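You operate a simulated robot arm through the tools that you are given. There is no shell and no other tool. Be economical: measure what you need, move in short steps, check, and stop when the job is done.

Carry out the task below with a simulated robot arm. There is one attempt and no reset: what you move stays moved.

TASK
Put the box marked "4 mm" from the tooling bench top on the black flat box and the box marked "5.0 V" on top of the brown box there.
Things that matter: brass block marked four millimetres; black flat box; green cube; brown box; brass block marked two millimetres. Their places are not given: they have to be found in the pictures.

It is judged by the outcome, as a careful person would: the job done as asked, and still so three seconds after it is handed in. It fails if anything else is knocked over, pushed out of place, dropped, spilled or broken.

THE ROBOT
A 6-joint arm with a two-finger parallel gripper, fixed in place. Base frame: the origin is at the foot of the arm, x ahead of it, y to its left, z up; the work surface is at about z = 0. Lengths are in cm, angles in degrees, forces in N, time in s.
With the tool pointing down near the work surface it reaches from about 14 to 58 cm from the base axis. Its first joint turns from -66.0 to 66.0 degrees. Payload 2.1 kg.
Tool frame: the origin (TCP) lies between the finger pads and is the grasp point; the fingertips stand 3 cm ahead of it; z points along the fingers, y is the line along which they close. The gripper opens to 9.4 cm. The fingers are 2.8 cm wide and 1 cm thick; the gripper's body (5 by 9.6 cm) begins 5.5 cm behind the TCP.
Orientation is told as [roll, pitch, yaw] about the base's x, y, z axes, in that order, counted from this pose: with the fingers straight down and closing along the base's y, the tool's x points along the base's -x, its y along +y and its z along -z.

THE INTERFACE
- The arm moves only by the tool apply_moves. Its argument "commands" is a list of rows, each an object of numbers (a shift or turn left out is 0, a gripper value left out holds the last): "dx", "dy", "dz": the shift along the base's x, y, z in cm; "ax", "ay", "az": the turn, a rotation vector about the base's x, y, z in degrees; "fingers": the opening, from 0 (shut) to 1 (fully open). In form: [{"dx": .., "dy": .., "dz": .., "ax": .., "ay": .., "az": .., "fingers": ..}, ...]. A call has 1 to 10 rows; each row shifts and turns the commanded pose from where the row before left it. A row lasts 0.2 s, in which the tool goes at most 5 cm and 8.6 degrees; a call with a longer step from one row to the next is refused whole, and so is a gripper value outside its range. A pose out of reach is approached as far as the arm can. The call stops where the force on the tool passes 40 N (or 10 N more than at its start, if that is more) or the arm is blocked; 0.2 s more then pass. The fingers move at their own pace (about 7.2 cm/s each) and stop on an object; they squeeze with about 34 N. The grip force told is the motor's: it shows also when the fingers shut on nothing. Time passes only in rows, and 0.2 s behind the last, so rows that do not move let the fingers close. It gives the time, the measured TCP pose, the force on the tool (base axes), the opening and the grip force at its end, in the units of the frame above (readings bear some noise).
- Cameras (640 x 400 px; columns grow to the right, rows downward): "scene" is fixed at [6.58, -38.5, 48.2]; the picture's right is [0.62, -0.79, 0.00], its down [-0.46, -0.36, -0.81] and it looks along [0.64, 0.50, -0.58] (base axes); focal length 332 px, centre (320, 200). "wrist" rides on the gripper at [-3.7, 0, -5.8] in the tool frame; the picture's right is [0.00, -1.00, 0.00], its down [0.97, 0.00, -0.24] and it looks along [0.24, 0.00, 0.97] (tool axes); focal length 218 px, centre (320, 200).
- capture(camera): a new picture of that camera. No time passes.
- point_at(camera, pixels): for up to 12 pixels [column, row] of the newest picture of that camera ("zoom" is the newest enlarged one), the place [x, y, z] in the base frame of the surface seen there, good to about 0.2 cm. No time passes.
- close_up(camera, box): a new picture of the part [left, top, right, bottom] of that camera's present view, enlarged. No time passes.
- finish_job(): hands the job in; it is judged then, once.

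Work in short steps. Measure before you move; look again where a grasp or a placing could have gone wrong, and mend it. You have 60 turns and 26 pictures in all, the two below and enlarged ones among them. Open the gripper and draw the arm clear of the work before you hand the job in, unless the task says otherwise; then end with one line.

The tools are called after "Call:" as name(argument=value, ...) on one line, values as JSON. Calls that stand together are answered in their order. apply_moves: Moves the arm, as the interface text tells. Its arguments: {"type":"object","properties":{"commands":{"type":"array","items":{"type":"object","properties":{"dx":{"type":"number"},"dy":{"type":"number"},"dz":{"type":"number"},"ax":{"type":"number"},"ay":{"type":"number"},"az":{"type":"number"},"fingers":{"type":"number"}}}}},"required":["commands"]} The other tools are called the same way: capture (camera) takes a picture; point_at (camera, pixels) gives the place of the surface under pixels of a picture; close_up (camera, box) takes an enlarged picture of a part of a camera's view; finish_job () hands the job in.

At the start:

```text
time_s: 0.0
ee_pos: [35.62, -0.6, 24.67]
tool_rot: [0.0, 0.0, 0.0]
force: [0.4, 0.4, 0.1]
grip_width: 9.39
grip_force: 0.1
```

scene: 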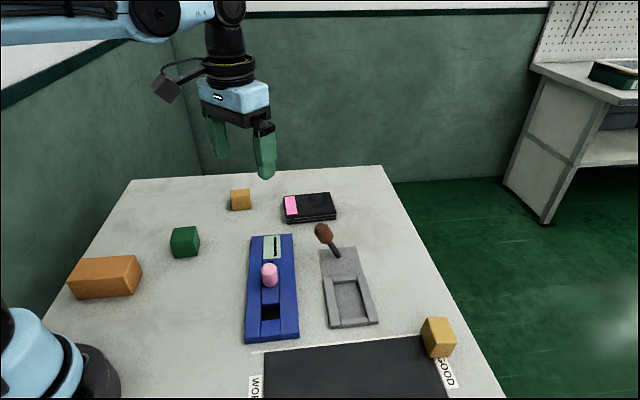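
wrist: 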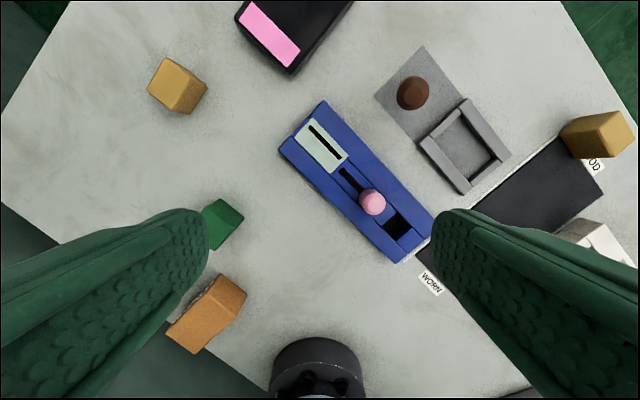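

The scene shows two brass blocks (240,199) and (438,338), a green cube (185,241), a brown box (105,277) and a black flat box (310,207). I take close-ups to read their marks.

Call:
close_up(camera="scene", box=[160, 170, 350, 290])

Call:
close_up(camera="scene", box=[390, 300, 480, 390])

Call:
close_up(camera="wrist", box=[130, 40, 260, 120])

Call:
point_at(camera="scene", pixels=[[240, 192], [241, 204], [185, 231], [190, 247], [105, 265], [110, 288], [318, 203], [290, 205], [436, 324], [440, 345], [150, 200], [322, 232]])

```text
3.33 times, centred on (255, 230) of scene
```

zoom: 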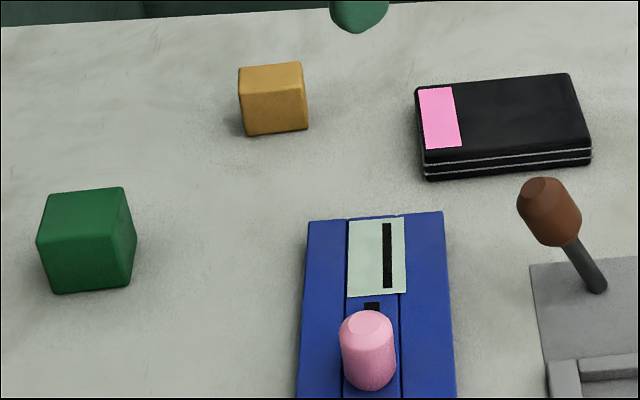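

```text
4.44 times, centred on (435, 345) of scene
```

zoom: 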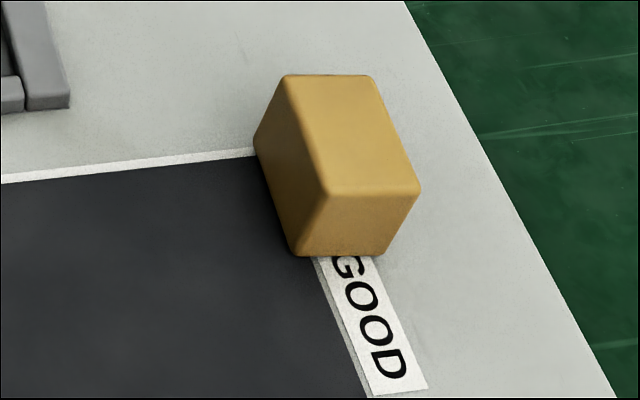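

```text
4.92 times, centred on (195, 80) of wrist
```

zoom: 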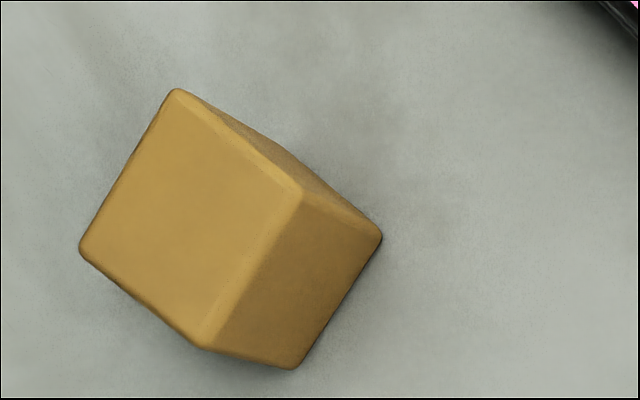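

```text
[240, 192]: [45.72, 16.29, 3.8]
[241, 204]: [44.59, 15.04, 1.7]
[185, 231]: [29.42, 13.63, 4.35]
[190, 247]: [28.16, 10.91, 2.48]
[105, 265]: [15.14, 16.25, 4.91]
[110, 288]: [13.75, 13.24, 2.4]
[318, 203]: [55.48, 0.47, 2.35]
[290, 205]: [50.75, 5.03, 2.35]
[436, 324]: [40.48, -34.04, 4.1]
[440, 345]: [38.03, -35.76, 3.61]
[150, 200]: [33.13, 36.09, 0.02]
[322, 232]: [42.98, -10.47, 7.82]
```

No marks show on the faces toward the cameras, so the marks may be on the far sides. I move the wrist camera past the objects to look back at them.

Call:
apply_moves(commands=[{"dx": 2.4, "dy": 3.5}, {"dx": 2.4, "dy": 3.5}, {"dx": 2.4, "dy": 3.5}, {"dx": 2.4, "dy": 3.5}, {"dx": 2.4, "dy": 3.5}, {"dx": 2, "dy": 3.5}, {}])

Call:
capture(camera="wrist")

```text
time_s: 1.6
ee_pos: [49.68, 20.51, 24.56]
tool_rot: [0.0, 0.0, 0.0]
force: [-0.9, 0.0, -0.6]
grip_width: 9.38
grip_force: 0.1
```

```text
20 pictures are left
```

wrist: 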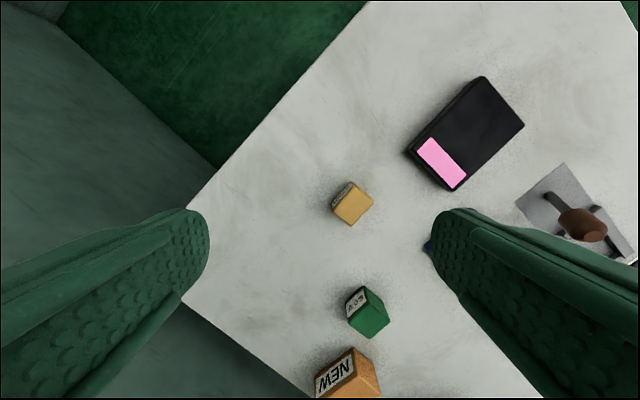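

Labels show on the far (+y) faces: one on the brass block at (345,192), one on the green cube at (357,300). I zoom in.

Call:
close_up(camera="wrist", box=[310, 165, 400, 345])

Call:
close_up(camera="wrist", box=[322, 175, 372, 210])

```text
2.22 times, centred on (355, 255) of wrist
```

zoom: 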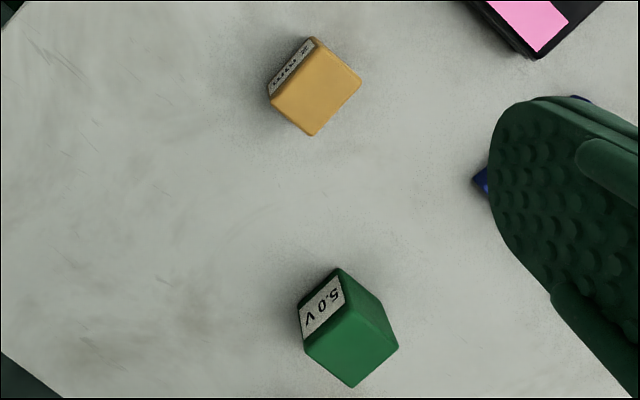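

```text
11.43 times, centred on (347, 192) of wrist
```

zoom: 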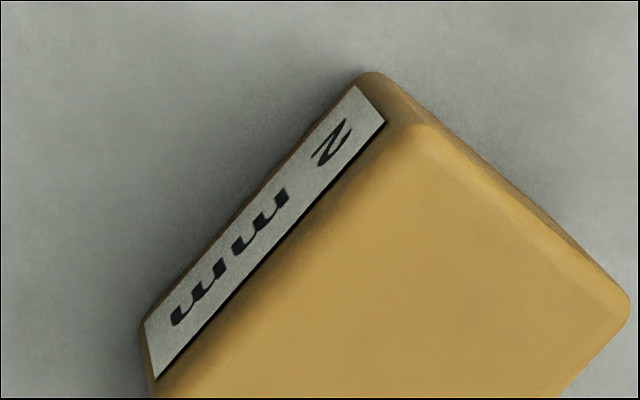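

The near brass block is "2 mm" (leave it), and the green cube is "5.0 V". The "4 mm" block should be the one at (40,-35). I measure the corners of the cube, black box and brown box.

Call:
point_at(camera="wrist", pixels=[[366, 305], [387, 321], [370, 335], [350, 320], [368, 320], [483, 81], [520, 124], [453, 186], [413, 150], [356, 352], [376, 385], [340, 375]])

Call:
close_up(camera="scene", box=[50, 220, 210, 320])

```text
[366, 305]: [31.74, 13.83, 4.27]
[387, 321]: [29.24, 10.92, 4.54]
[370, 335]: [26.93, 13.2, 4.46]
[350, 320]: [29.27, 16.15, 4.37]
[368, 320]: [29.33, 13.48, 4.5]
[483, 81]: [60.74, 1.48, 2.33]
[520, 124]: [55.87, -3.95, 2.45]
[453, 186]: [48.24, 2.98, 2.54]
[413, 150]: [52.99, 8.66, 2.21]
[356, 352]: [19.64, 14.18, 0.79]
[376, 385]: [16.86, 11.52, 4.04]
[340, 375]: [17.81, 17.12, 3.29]
```

```text
4.00 times, centred on (130, 270) of scene
```

zoom: 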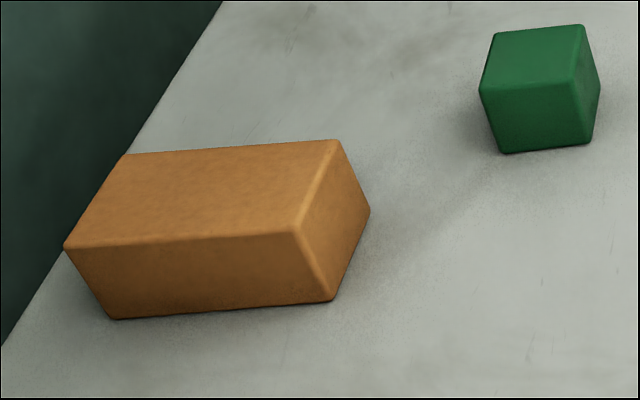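

I measure the brown box's top corners in the zoom.

Call:
point_at(camera="zoom", pixels=[[127, 158], [333, 145], [295, 229], [72, 243], [210, 195], [575, 30], [568, 80], [487, 86], [500, 36], [110, 318], [332, 298], [505, 152]])

Call:
apply_moves(commands=[{"dx": -1, "dy": -5}, {"dx": -1, "dy": -5}, {"dx": -1, "dy": -5}, {"dx": -1, "dy": -5}, {"dx": -1, "dy": -5}, {"dx": -1, "dy": -5}, {"dx": -1, "dy": -5}, {"dx": -1, "dy": -5}, {"dx": -1, "dy": -5}, {}])

Call:
capture(camera="wrist")

```text
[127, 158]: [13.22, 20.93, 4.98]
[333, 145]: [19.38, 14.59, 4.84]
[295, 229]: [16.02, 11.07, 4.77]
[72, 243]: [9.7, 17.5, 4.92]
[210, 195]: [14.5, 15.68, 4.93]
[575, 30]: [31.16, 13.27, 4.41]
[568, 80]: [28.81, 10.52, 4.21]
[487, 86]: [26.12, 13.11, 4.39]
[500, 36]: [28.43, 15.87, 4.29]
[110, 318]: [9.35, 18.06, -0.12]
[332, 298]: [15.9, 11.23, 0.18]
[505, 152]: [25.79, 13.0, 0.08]
```

```text
refused: row 1 steps farther than a row can; nothing moved
```

```text
16 pictures are left
```

wrist: 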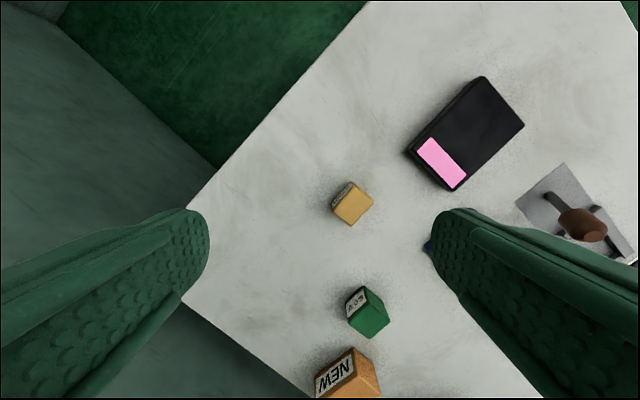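

The brown box top is centred at about (14.6,16.0,4.9). I move in smaller rows towards the other brass block.

Call:
apply_moves(commands=[{"dx": -0.7, "dy": -4.9}, {"dx": -0.7, "dy": -4.9}, {"dx": -0.7, "dy": -4.9}, {"dx": -0.7, "dy": -4.9}, {"dx": -0.7, "dy": -4.9}, {"dx": -0.7, "dy": -4.9}, {"dx": -0.7, "dy": -4.9}, {"dx": -0.7, "dy": -4.9}, {"dx": -0.7, "dy": -4.9}, {"dx": -0.7, "dy": -4.9}])

Call:
capture(camera="wrist")

```text
time_s: 3.8
ee_pos: [42.36, -28.67, 24.69]
tool_rot: [0.0, -0.1, 0.0]
force: [0.5, 0.3, 0.6]
grip_width: 9.38
grip_force: 0.1
```

```text
15 pictures are left
```

wrist: 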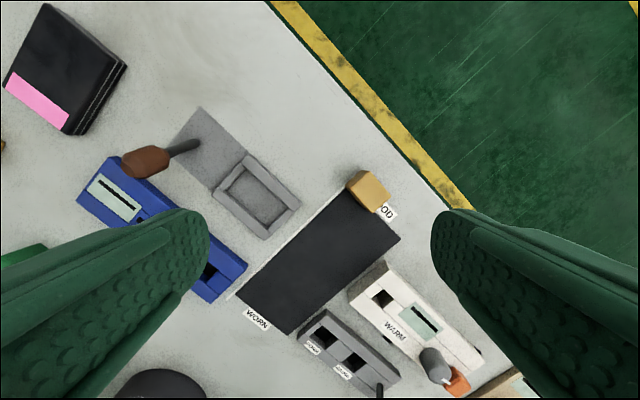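

The block is at (368,190). I zoom for its corners and any mark.

Call:
close_up(camera="wrist", box=[328, 155, 408, 225])

```text
5.71 times, centred on (368, 190) of wrist
```

zoom: 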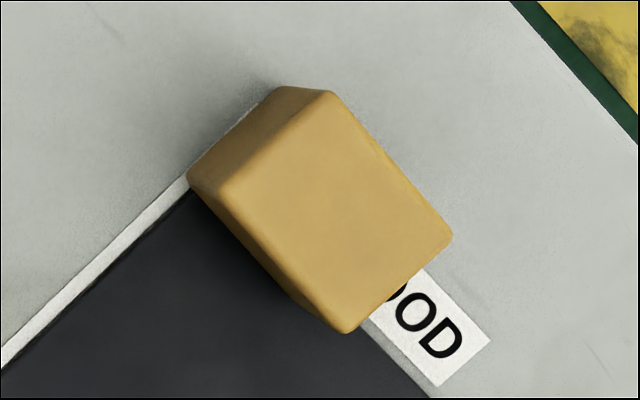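

Call:
point_at(camera="zoom", pixels=[[325, 100], [442, 236], [345, 322], [232, 190], [335, 212], [200, 178], [310, 315], [280, 92], [450, 255], [250, 130]])

```text
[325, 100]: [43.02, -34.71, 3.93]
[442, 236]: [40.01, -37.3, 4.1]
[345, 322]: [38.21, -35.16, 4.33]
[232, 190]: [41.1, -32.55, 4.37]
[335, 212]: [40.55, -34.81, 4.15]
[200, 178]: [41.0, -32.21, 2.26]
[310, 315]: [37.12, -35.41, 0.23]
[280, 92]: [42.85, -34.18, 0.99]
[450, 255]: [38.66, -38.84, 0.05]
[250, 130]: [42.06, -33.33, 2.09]
```

The block's top is centred at about (40.55,-34.9), height 4.15, with its long edge along ~41°. I turn the yaw to -49° to grip across the 4 cm length, go above it and come part way down.

Call:
apply_moves(commands=[{"dx": -0.3, "dy": -1.04, "az": -8.2}, {"dx": -0.3, "dy": -1.04, "az": -8.2}, {"dx": -0.3, "dy": -1.04, "az": -8.2}, {"dx": -0.3, "dy": -1.04, "az": -8.2}, {"dx": -0.3, "dy": -1.04, "az": -8.2}, {"dx": -0.3, "dy": -1.04, "az": -8.0}, {"dz": -4}, {"dz": -4}, {"dz": -4}, {}])

Call:
capture(camera="wrist")

```text
time_s: 6.0
ee_pos: [40.72, -34.69, 12.68]
tool_rot: [0.0, 0.0, -49.1]
force: [0.5, 0.1, 0.6]
grip_width: 9.41
grip_force: 0.1
```

```text
13 pictures are left
```

wrist: 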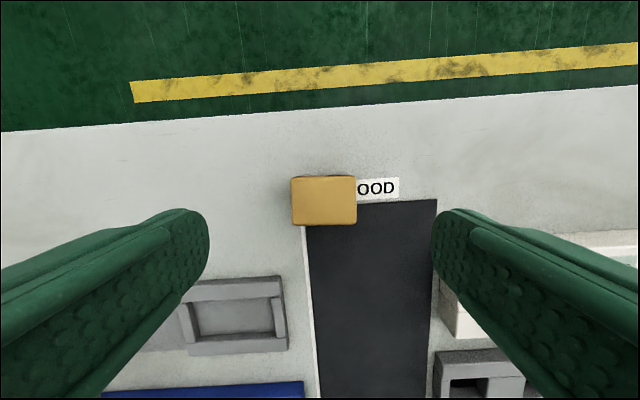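

The block is aligned with the fingers. I refine its top corners, and measure the nearby white device and grey tray.

Call:
point_at(camera="wrist", pixels=[[295, 181], [352, 180], [353, 221], [296, 221], [324, 202], [600, 236], [450, 310], [280, 280]])

```text
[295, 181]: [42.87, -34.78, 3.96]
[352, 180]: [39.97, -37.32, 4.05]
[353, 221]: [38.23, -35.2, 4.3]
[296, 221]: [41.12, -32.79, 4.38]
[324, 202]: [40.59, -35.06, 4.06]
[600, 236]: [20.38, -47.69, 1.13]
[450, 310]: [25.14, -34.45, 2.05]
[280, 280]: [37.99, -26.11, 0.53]
```

Centre is (40.55,-35.02), and the neighbours are clear of the fingers. I correct the position, descend to z≈3.4 and close.

Call:
apply_moves(commands=[{"dx": -0.17, "dy": -0.33, "dz": -3}, {"dz": -3}, {"dz": -2}, {"dz": -1.2}, {}, {"fingers": 0.2}, {}, {}, {}])

```text
time_s: 8.0
ee_pos: [40.73, -35.12, 3.5]
tool_rot: [0.1, 0.0, -49.0]
force: [-1.3, -1.0, 0.1]
grip_width: 4.89
grip_force: 33.7
```

It grips at width 4.89 with 33.7 N. I lift straight up and check.

Call:
apply_moves(commands=[{"fingers": 0}, {"dz": 2}, {"dz": 3}, {"dz": 4}, {"dz": 4}, {}])

Call:
capture(camera="wrist")

Call:
close_up(camera="scene", box=[380, 200, 540, 380])

```text
time_s: 9.4
ee_pos: [40.69, -35.02, 16.51]
tool_rot: [0.0, 0.0, -49.0]
force: [0.1, 0.2, -1.8]
grip_width: 4.91
grip_force: 33.9
```

```text
12 pictures are left
```

wrist: 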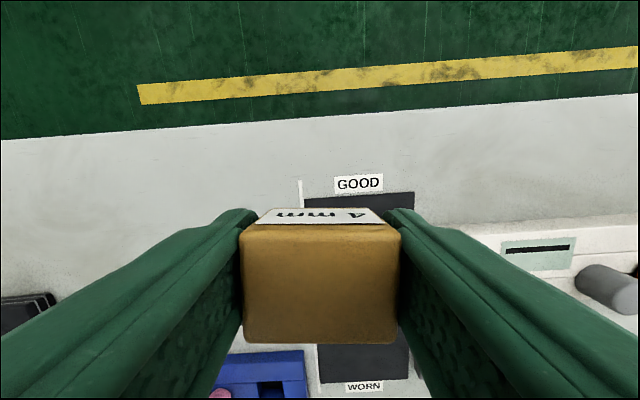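

```text
2.22 times, centred on (460, 290) of scene
```

zoom: 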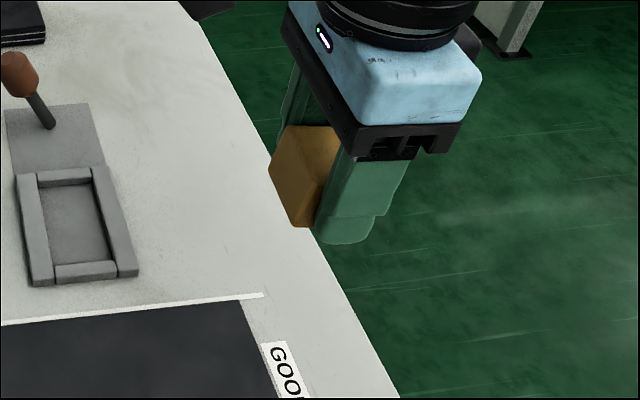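

The mark "4 mm" is visible on the held block. I carry it at height to above the black flat box, centred at (54.46,2.3).

Call:
apply_moves(commands=[{"dx": 1.5, "dy": 4.1}, {"dx": 1.5, "dy": 4.1}, {"dx": 1.5, "dy": 4.1}, {"dx": 1.5, "dy": 4.1}, {"dx": 1.5, "dy": 4.1}, {"dx": 1.5, "dy": 4.1}, {"dx": 1.5, "dy": 4.1}, {"dx": 1.5, "dy": 4.1}, {"dx": 1.6, "dy": 4.2}, {}])

Call:
capture(camera="scene")

Call:
capture(camera="wrist")

```text
time_s: 11.6
ee_pos: [54.22, 1.94, 16.4]
tool_rot: [0.0, 0.0, -49.0]
force: [0.5, 0.2, -2.3]
grip_width: 4.93
grip_force: 34.4
```

```text
10 pictures are left
```

scene: 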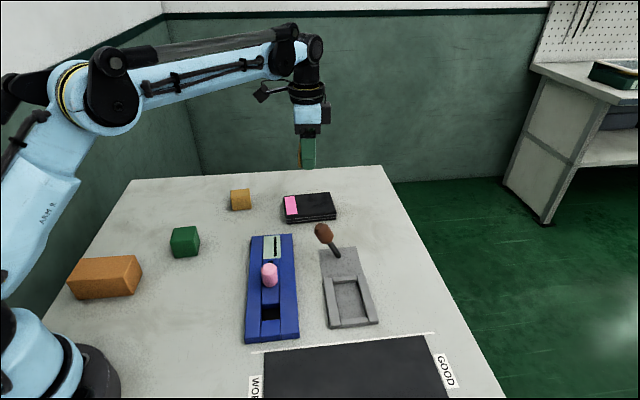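

```text
9 pictures are left
```

wrist: 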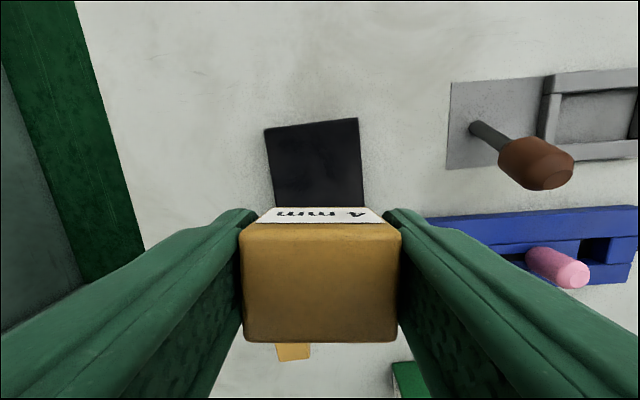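

The block is over the black box. I descend to just above its top, with small last steps.

Call:
apply_moves(commands=[{"dx": 0.1, "dy": 0.2, "dz": -3}, {"dz": -3}, {"dz": -2.5}, {"dz": -1}, {"dz": -0.5}, {}])

Call:
apply_moves(commands=[{"dz": -0.2}, {"dz": -0.15}, {}])

Call:
close_up(camera="scene", box=[260, 160, 360, 240])

```text
time_s: 13.0
ee_pos: [54.37, 2.13, 6.5]
tool_rot: [0.1, 0.0, -49.0]
force: [0.1, -0.8, -1.7]
grip_width: 4.93
grip_force: 34.4
```

```text
time_s: 13.8
ee_pos: [54.36, 2.05, 6.02]
tool_rot: [0.0, 0.0, -49.1]
force: [-0.3, -0.3, -1.4]
grip_width: 4.95
grip_force: 34.4
```

```text
5.00 times, centred on (310, 200) of scene
```

zoom: 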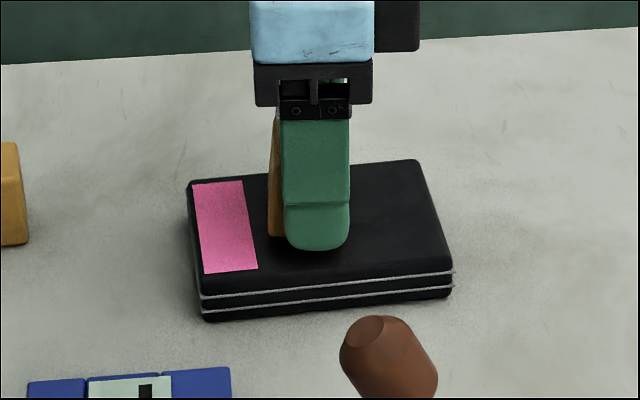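

It is nearly touching, with no contact force yet. I take small steps down to feel contact.

Call:
apply_moves(commands=[{"dz": -0.08}, {}])

Call:
apply_moves(commands=[{"dz": -0.08}, {}])

```text
time_s: 14.4
ee_pos: [54.34, 2.06, 6.06]
tool_rot: [0.0, 0.0, -49.1]
force: [0.0, -0.1, -2.1]
grip_width: 4.89
grip_force: 33.9
```

```text
time_s: 15.0
ee_pos: [54.38, 2.08, 5.93]
tool_rot: [0.0, 0.0, -49.0]
force: [0.6, -0.4, -0.8]
grip_width: 4.91
grip_force: 34.3
```

Call:
apply_moves(commands=[{"dz": -0.1}, {}])

Call:
apply_moves(commands=[{"dz": -0.08}, {}])

```text
time_s: 15.6
ee_pos: [54.23, 2.06, 5.98]
tool_rot: [-0.1, 0.0, -48.9]
force: [1.6, -0.3, 1.5]
grip_width: 4.9
grip_force: 34.2
```

```text
time_s: 16.2
ee_pos: [54.32, 2.07, 5.83]
tool_rot: [0.0, 0.0, -48.9]
force: [0.2, -1.3, 23.9]
grip_width: 4.91
grip_force: 33.6
```

Contact is made (Fz 24 N). I back off slightly, open slowly and rise.

Call:
apply_moves(commands=[{"dz": 0.1}, {"fingers": 0.6}, {"fingers": 0.8}, {"fingers": 1.0}, {}, {"dz": 2}, {"dz": 3}, {"dz": 4}, {"dz": 3}, {}])

Call:
close_up(camera="scene", box=[260, 160, 360, 240])

```text
time_s: 18.4
ee_pos: [54.41, 2.23, 17.82]
tool_rot: [0.0, 0.0, -49.0]
force: [0.6, 0.9, -0.3]
grip_width: 9.41
grip_force: 0.1
```

```text
5.00 times, centred on (310, 200) of scene
```

zoom: 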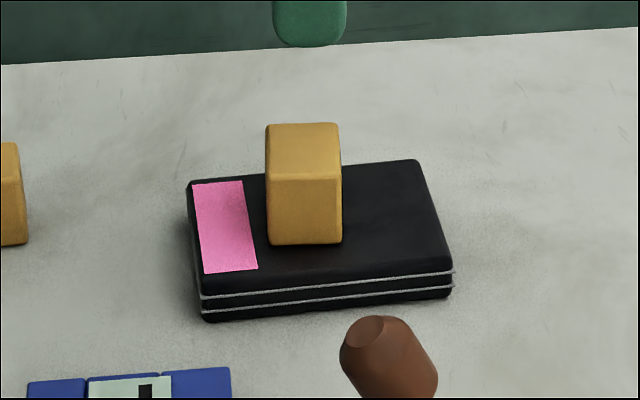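

The 4 mm block sits flat on the black box. Next I move above the green cube (~(29,13.3)), turning the yaw to +46°.

Call:
apply_moves(commands=[{"dx": -2.1, "dy": 0.92, "az": 8}, {"dx": -2.1, "dy": 0.92, "az": 8}, {"dx": -2.1, "dy": 0.92, "az": 8}, {"dx": -2.1, "dy": 0.92, "az": 8}, {"dx": -2.1, "dy": 0.92, "az": 8}, {"dx": -2.1, "dy": 0.92, "az": 8}, {"dx": -2.1, "dy": 0.92, "az": 8}, {"dx": -2.1, "dy": 0.92, "az": 8}, {"dx": -2.1, "dy": 0.92, "az": 8}, {"dx": -2.1, "dy": 0.92, "az": 8}])

Call:
apply_moves(commands=[{"dx": -2.1, "dy": 0.92, "az": 8, "dz": -1}, {"dx": -2.2, "dy": 0.9, "az": 7, "dz": -1}, {"dz": -2}, {}])

Call:
capture(camera="wrist")

```text
time_s: 20.6
ee_pos: [33.24, 11.34, 17.77]
tool_rot: [0.0, -0.1, 31.0]
force: [-0.1, 0.8, 0.2]
grip_width: 9.4
grip_force: 0.1
```

```text
time_s: 21.6
ee_pos: [29.03, 13.22, 13.72]
tool_rot: [0.0, 0.0, 46.1]
force: [0.3, -0.3, 0.4]
grip_width: 9.39
grip_force: 0.0
```

```text
6 pictures are left
```

wrist: 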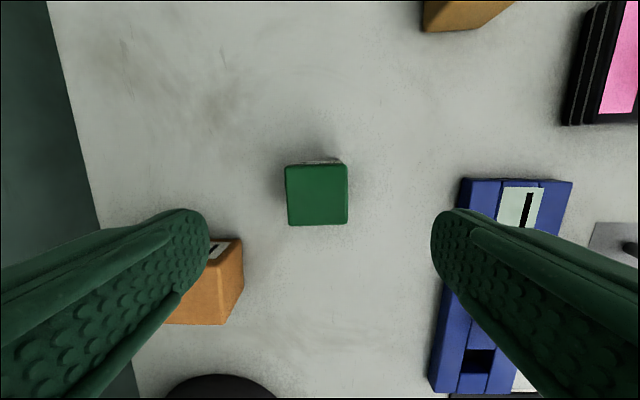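

The cube is aligned at (317,195). I measure its top corners and the nearest points of the blue device and brown box.

Call:
point_at(camera="wrist", pixels=[[288, 168], [345, 168], [345, 222], [289, 222], [317, 195], [463, 182], [437, 330], [240, 243], [237, 290], [215, 300]])

```text
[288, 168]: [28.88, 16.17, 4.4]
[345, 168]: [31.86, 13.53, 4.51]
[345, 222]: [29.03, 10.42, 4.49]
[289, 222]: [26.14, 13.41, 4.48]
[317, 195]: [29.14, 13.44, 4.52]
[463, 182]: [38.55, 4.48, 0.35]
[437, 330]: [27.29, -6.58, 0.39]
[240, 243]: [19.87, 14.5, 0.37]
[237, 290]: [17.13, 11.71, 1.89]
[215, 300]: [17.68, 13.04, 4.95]
```

Cube centre is (28.98,13.38), top 4.5, and the neighbours are clear. I descend to z≈3.6 and grip.

Call:
apply_moves(commands=[{"dy": 0.15, "dz": -3}, {"dz": -3}, {"dz": -2.5}, {"dz": -1.6}, {}, {"fingers": 0.2}, {}, {}, {"fingers": 0}, {}])

Call:
apply_moves(commands=[{"dz": 2}, {"dz": 3}, {"dz": 4}, {"dz": 1}, {}])

Call:
capture(camera="wrist")

```text
time_s: 23.8
ee_pos: [29.0, 13.26, 3.6]
tool_rot: [0.0, 0.0, 46.0]
force: [-0.4, 0.6, -1.2]
grip_width: 4.86
grip_force: 33.9
```

```text
time_s: 25.0
ee_pos: [28.91, 13.25, 13.83]
tool_rot: [0.1, 0.1, 46.0]
force: [0.0, -0.1, -1.4]
grip_width: 4.89
grip_force: 33.9
```

```text
5 pictures are left
```

wrist: 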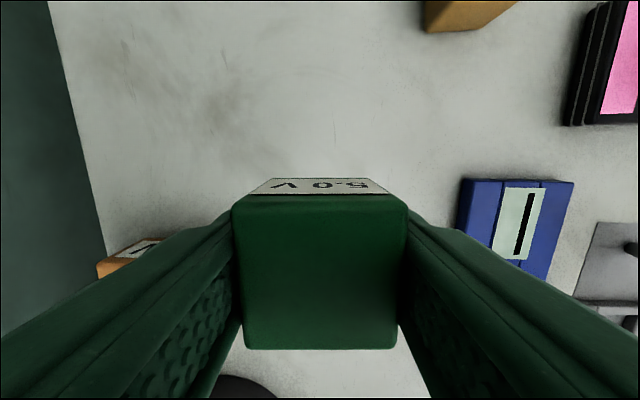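

"5.0 V" is held. I carry it over the brown box centre (~(14.85,16.15)) at the same height.

Call:
apply_moves(commands=[{"dx": -2.8, "dy": 0.58}, {"dx": -2.8, "dy": 0.58}, {"dx": -2.8, "dy": 0.58}, {"dx": -2.8, "dy": 0.58}, {"dx": -2.85, "dy": 0.55}, {"dz": -2}, {}])

Call:
capture(camera="wrist")

Call:
close_up(camera="scene", box=[30, 180, 190, 320])

```text
time_s: 26.6
ee_pos: [14.87, 16.29, 11.69]
tool_rot: [0.0, 0.0, 46.0]
force: [0.3, 0.5, -1.4]
grip_width: 4.89
grip_force: 33.3
```

```text
4 pictures are left
```

wrist: 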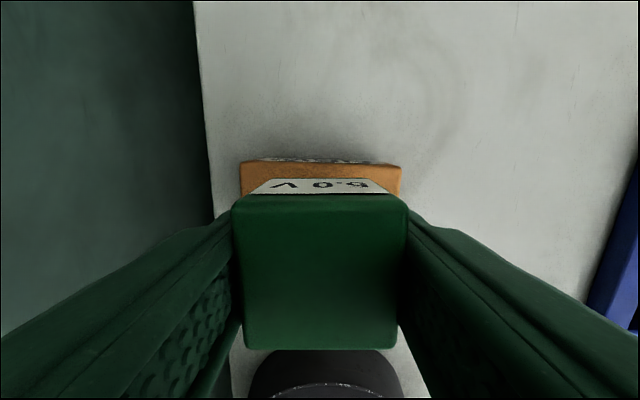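

```text
2.86 times, centred on (110, 250) of scene
```

zoom: 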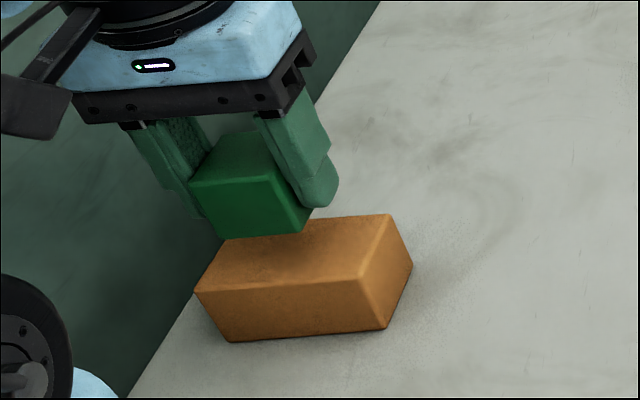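

I measure the brown box's outer top edge in the wrist view and the near top edge in the zoom, to check the centring.

Call:
point_at(camera="wrist", pixels=[[245, 167], [320, 168], [397, 171], [398, 190], [244, 190]])

Call:
point_at(camera="zoom", pixels=[[200, 290], [355, 274], [385, 220], [280, 281], [280, 300]])

```text
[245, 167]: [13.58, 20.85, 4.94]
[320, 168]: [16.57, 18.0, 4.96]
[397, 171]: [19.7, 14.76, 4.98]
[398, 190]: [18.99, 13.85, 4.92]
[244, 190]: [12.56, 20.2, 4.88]
```

```text
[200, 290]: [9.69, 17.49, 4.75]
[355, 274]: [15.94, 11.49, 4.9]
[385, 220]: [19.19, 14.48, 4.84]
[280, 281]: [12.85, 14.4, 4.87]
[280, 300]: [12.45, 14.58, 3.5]
```

The box's centre is (14.73,16.15), so only a 0.1 cm correction is needed. I descend towards contact.

Call:
apply_moves(commands=[{"dx": -0.12, "dy": -0.12, "dz": -1.5}, {"dz": -1}, {"dz": -0.4}, {}])

Call:
apply_moves(commands=[{"dz": -0.1}, {}])

Call:
apply_moves(commands=[{"dz": -0.08}, {}])

```text
time_s: 27.6
ee_pos: [14.88, 16.03, 8.9]
tool_rot: [0.0, 0.0, 46.1]
force: [0.0, 0.3, -1.3]
grip_width: 4.85
grip_force: 34.0
```

```text
time_s: 28.2
ee_pos: [14.87, 16.0, 8.72]
tool_rot: [0.0, -0.1, 46.0]
force: [0.7, -0.3, -1.7]
grip_width: 4.86
grip_force: 34.1
```

```text
time_s: 28.8
ee_pos: [14.8, 15.97, 8.7]
tool_rot: [-0.1, 0.0, 46.0]
force: [-2.3, 0.2, 11.1]
grip_width: 4.89
grip_force: 33.8
```

Light contact (Fz 11 N). I open and rise straight up.

Call:
apply_moves(commands=[{"dz": 0.04}, {"fingers": 0.6}, {"fingers": 0.8}, {"fingers": 1.0}, {}, {"dz": 2}, {"dz": 3}, {"dz": 3}, {"dx": 3, "dz": 3}, {"dx": 3}])

Call:
apply_moves(commands=[{"dx": 4, "dy": -2}, {"dx": 4, "dy": -2}, {"dx": 4, "dy": -2}, {}])

Call:
capture(camera="scene")

```text
time_s: 31.0
ee_pos: [21.02, 15.91, 19.78]
tool_rot: [0.0, 0.0, 46.1]
force: [0.1, 0.1, 0.3]
grip_width: 9.42
grip_force: 0.1
```

```text
time_s: 32.0
ee_pos: [32.93, 10.04, 19.83]
tool_rot: [0.1, -0.1, 46.1]
force: [-0.6, -0.7, -0.7]
grip_width: 9.42
grip_force: 0.0
```

```text
2 pictures are left
```

scene: 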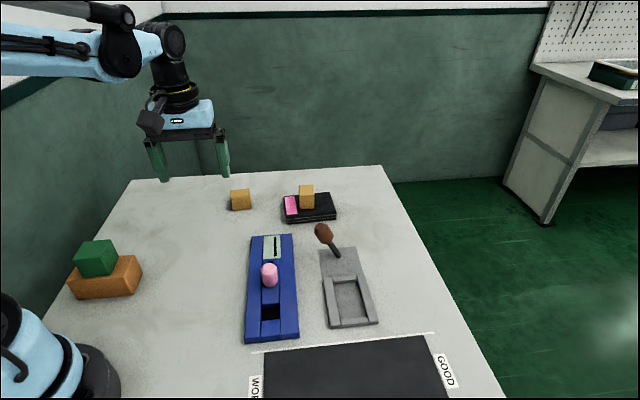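

Both are in place: the green cube on the brown box at (97,258) and the 4 mm block on the black box at (307,197). Nothing else has moved, and the gripper is open and clear, so I hand it in.

Call:
finish_job()

```text
The job is handed in.
```

The "4 mm" brass block is on the black flat box and the "5.0 V" green cube is on top of the brown box; the last picture showed both in place and nothing else moved.
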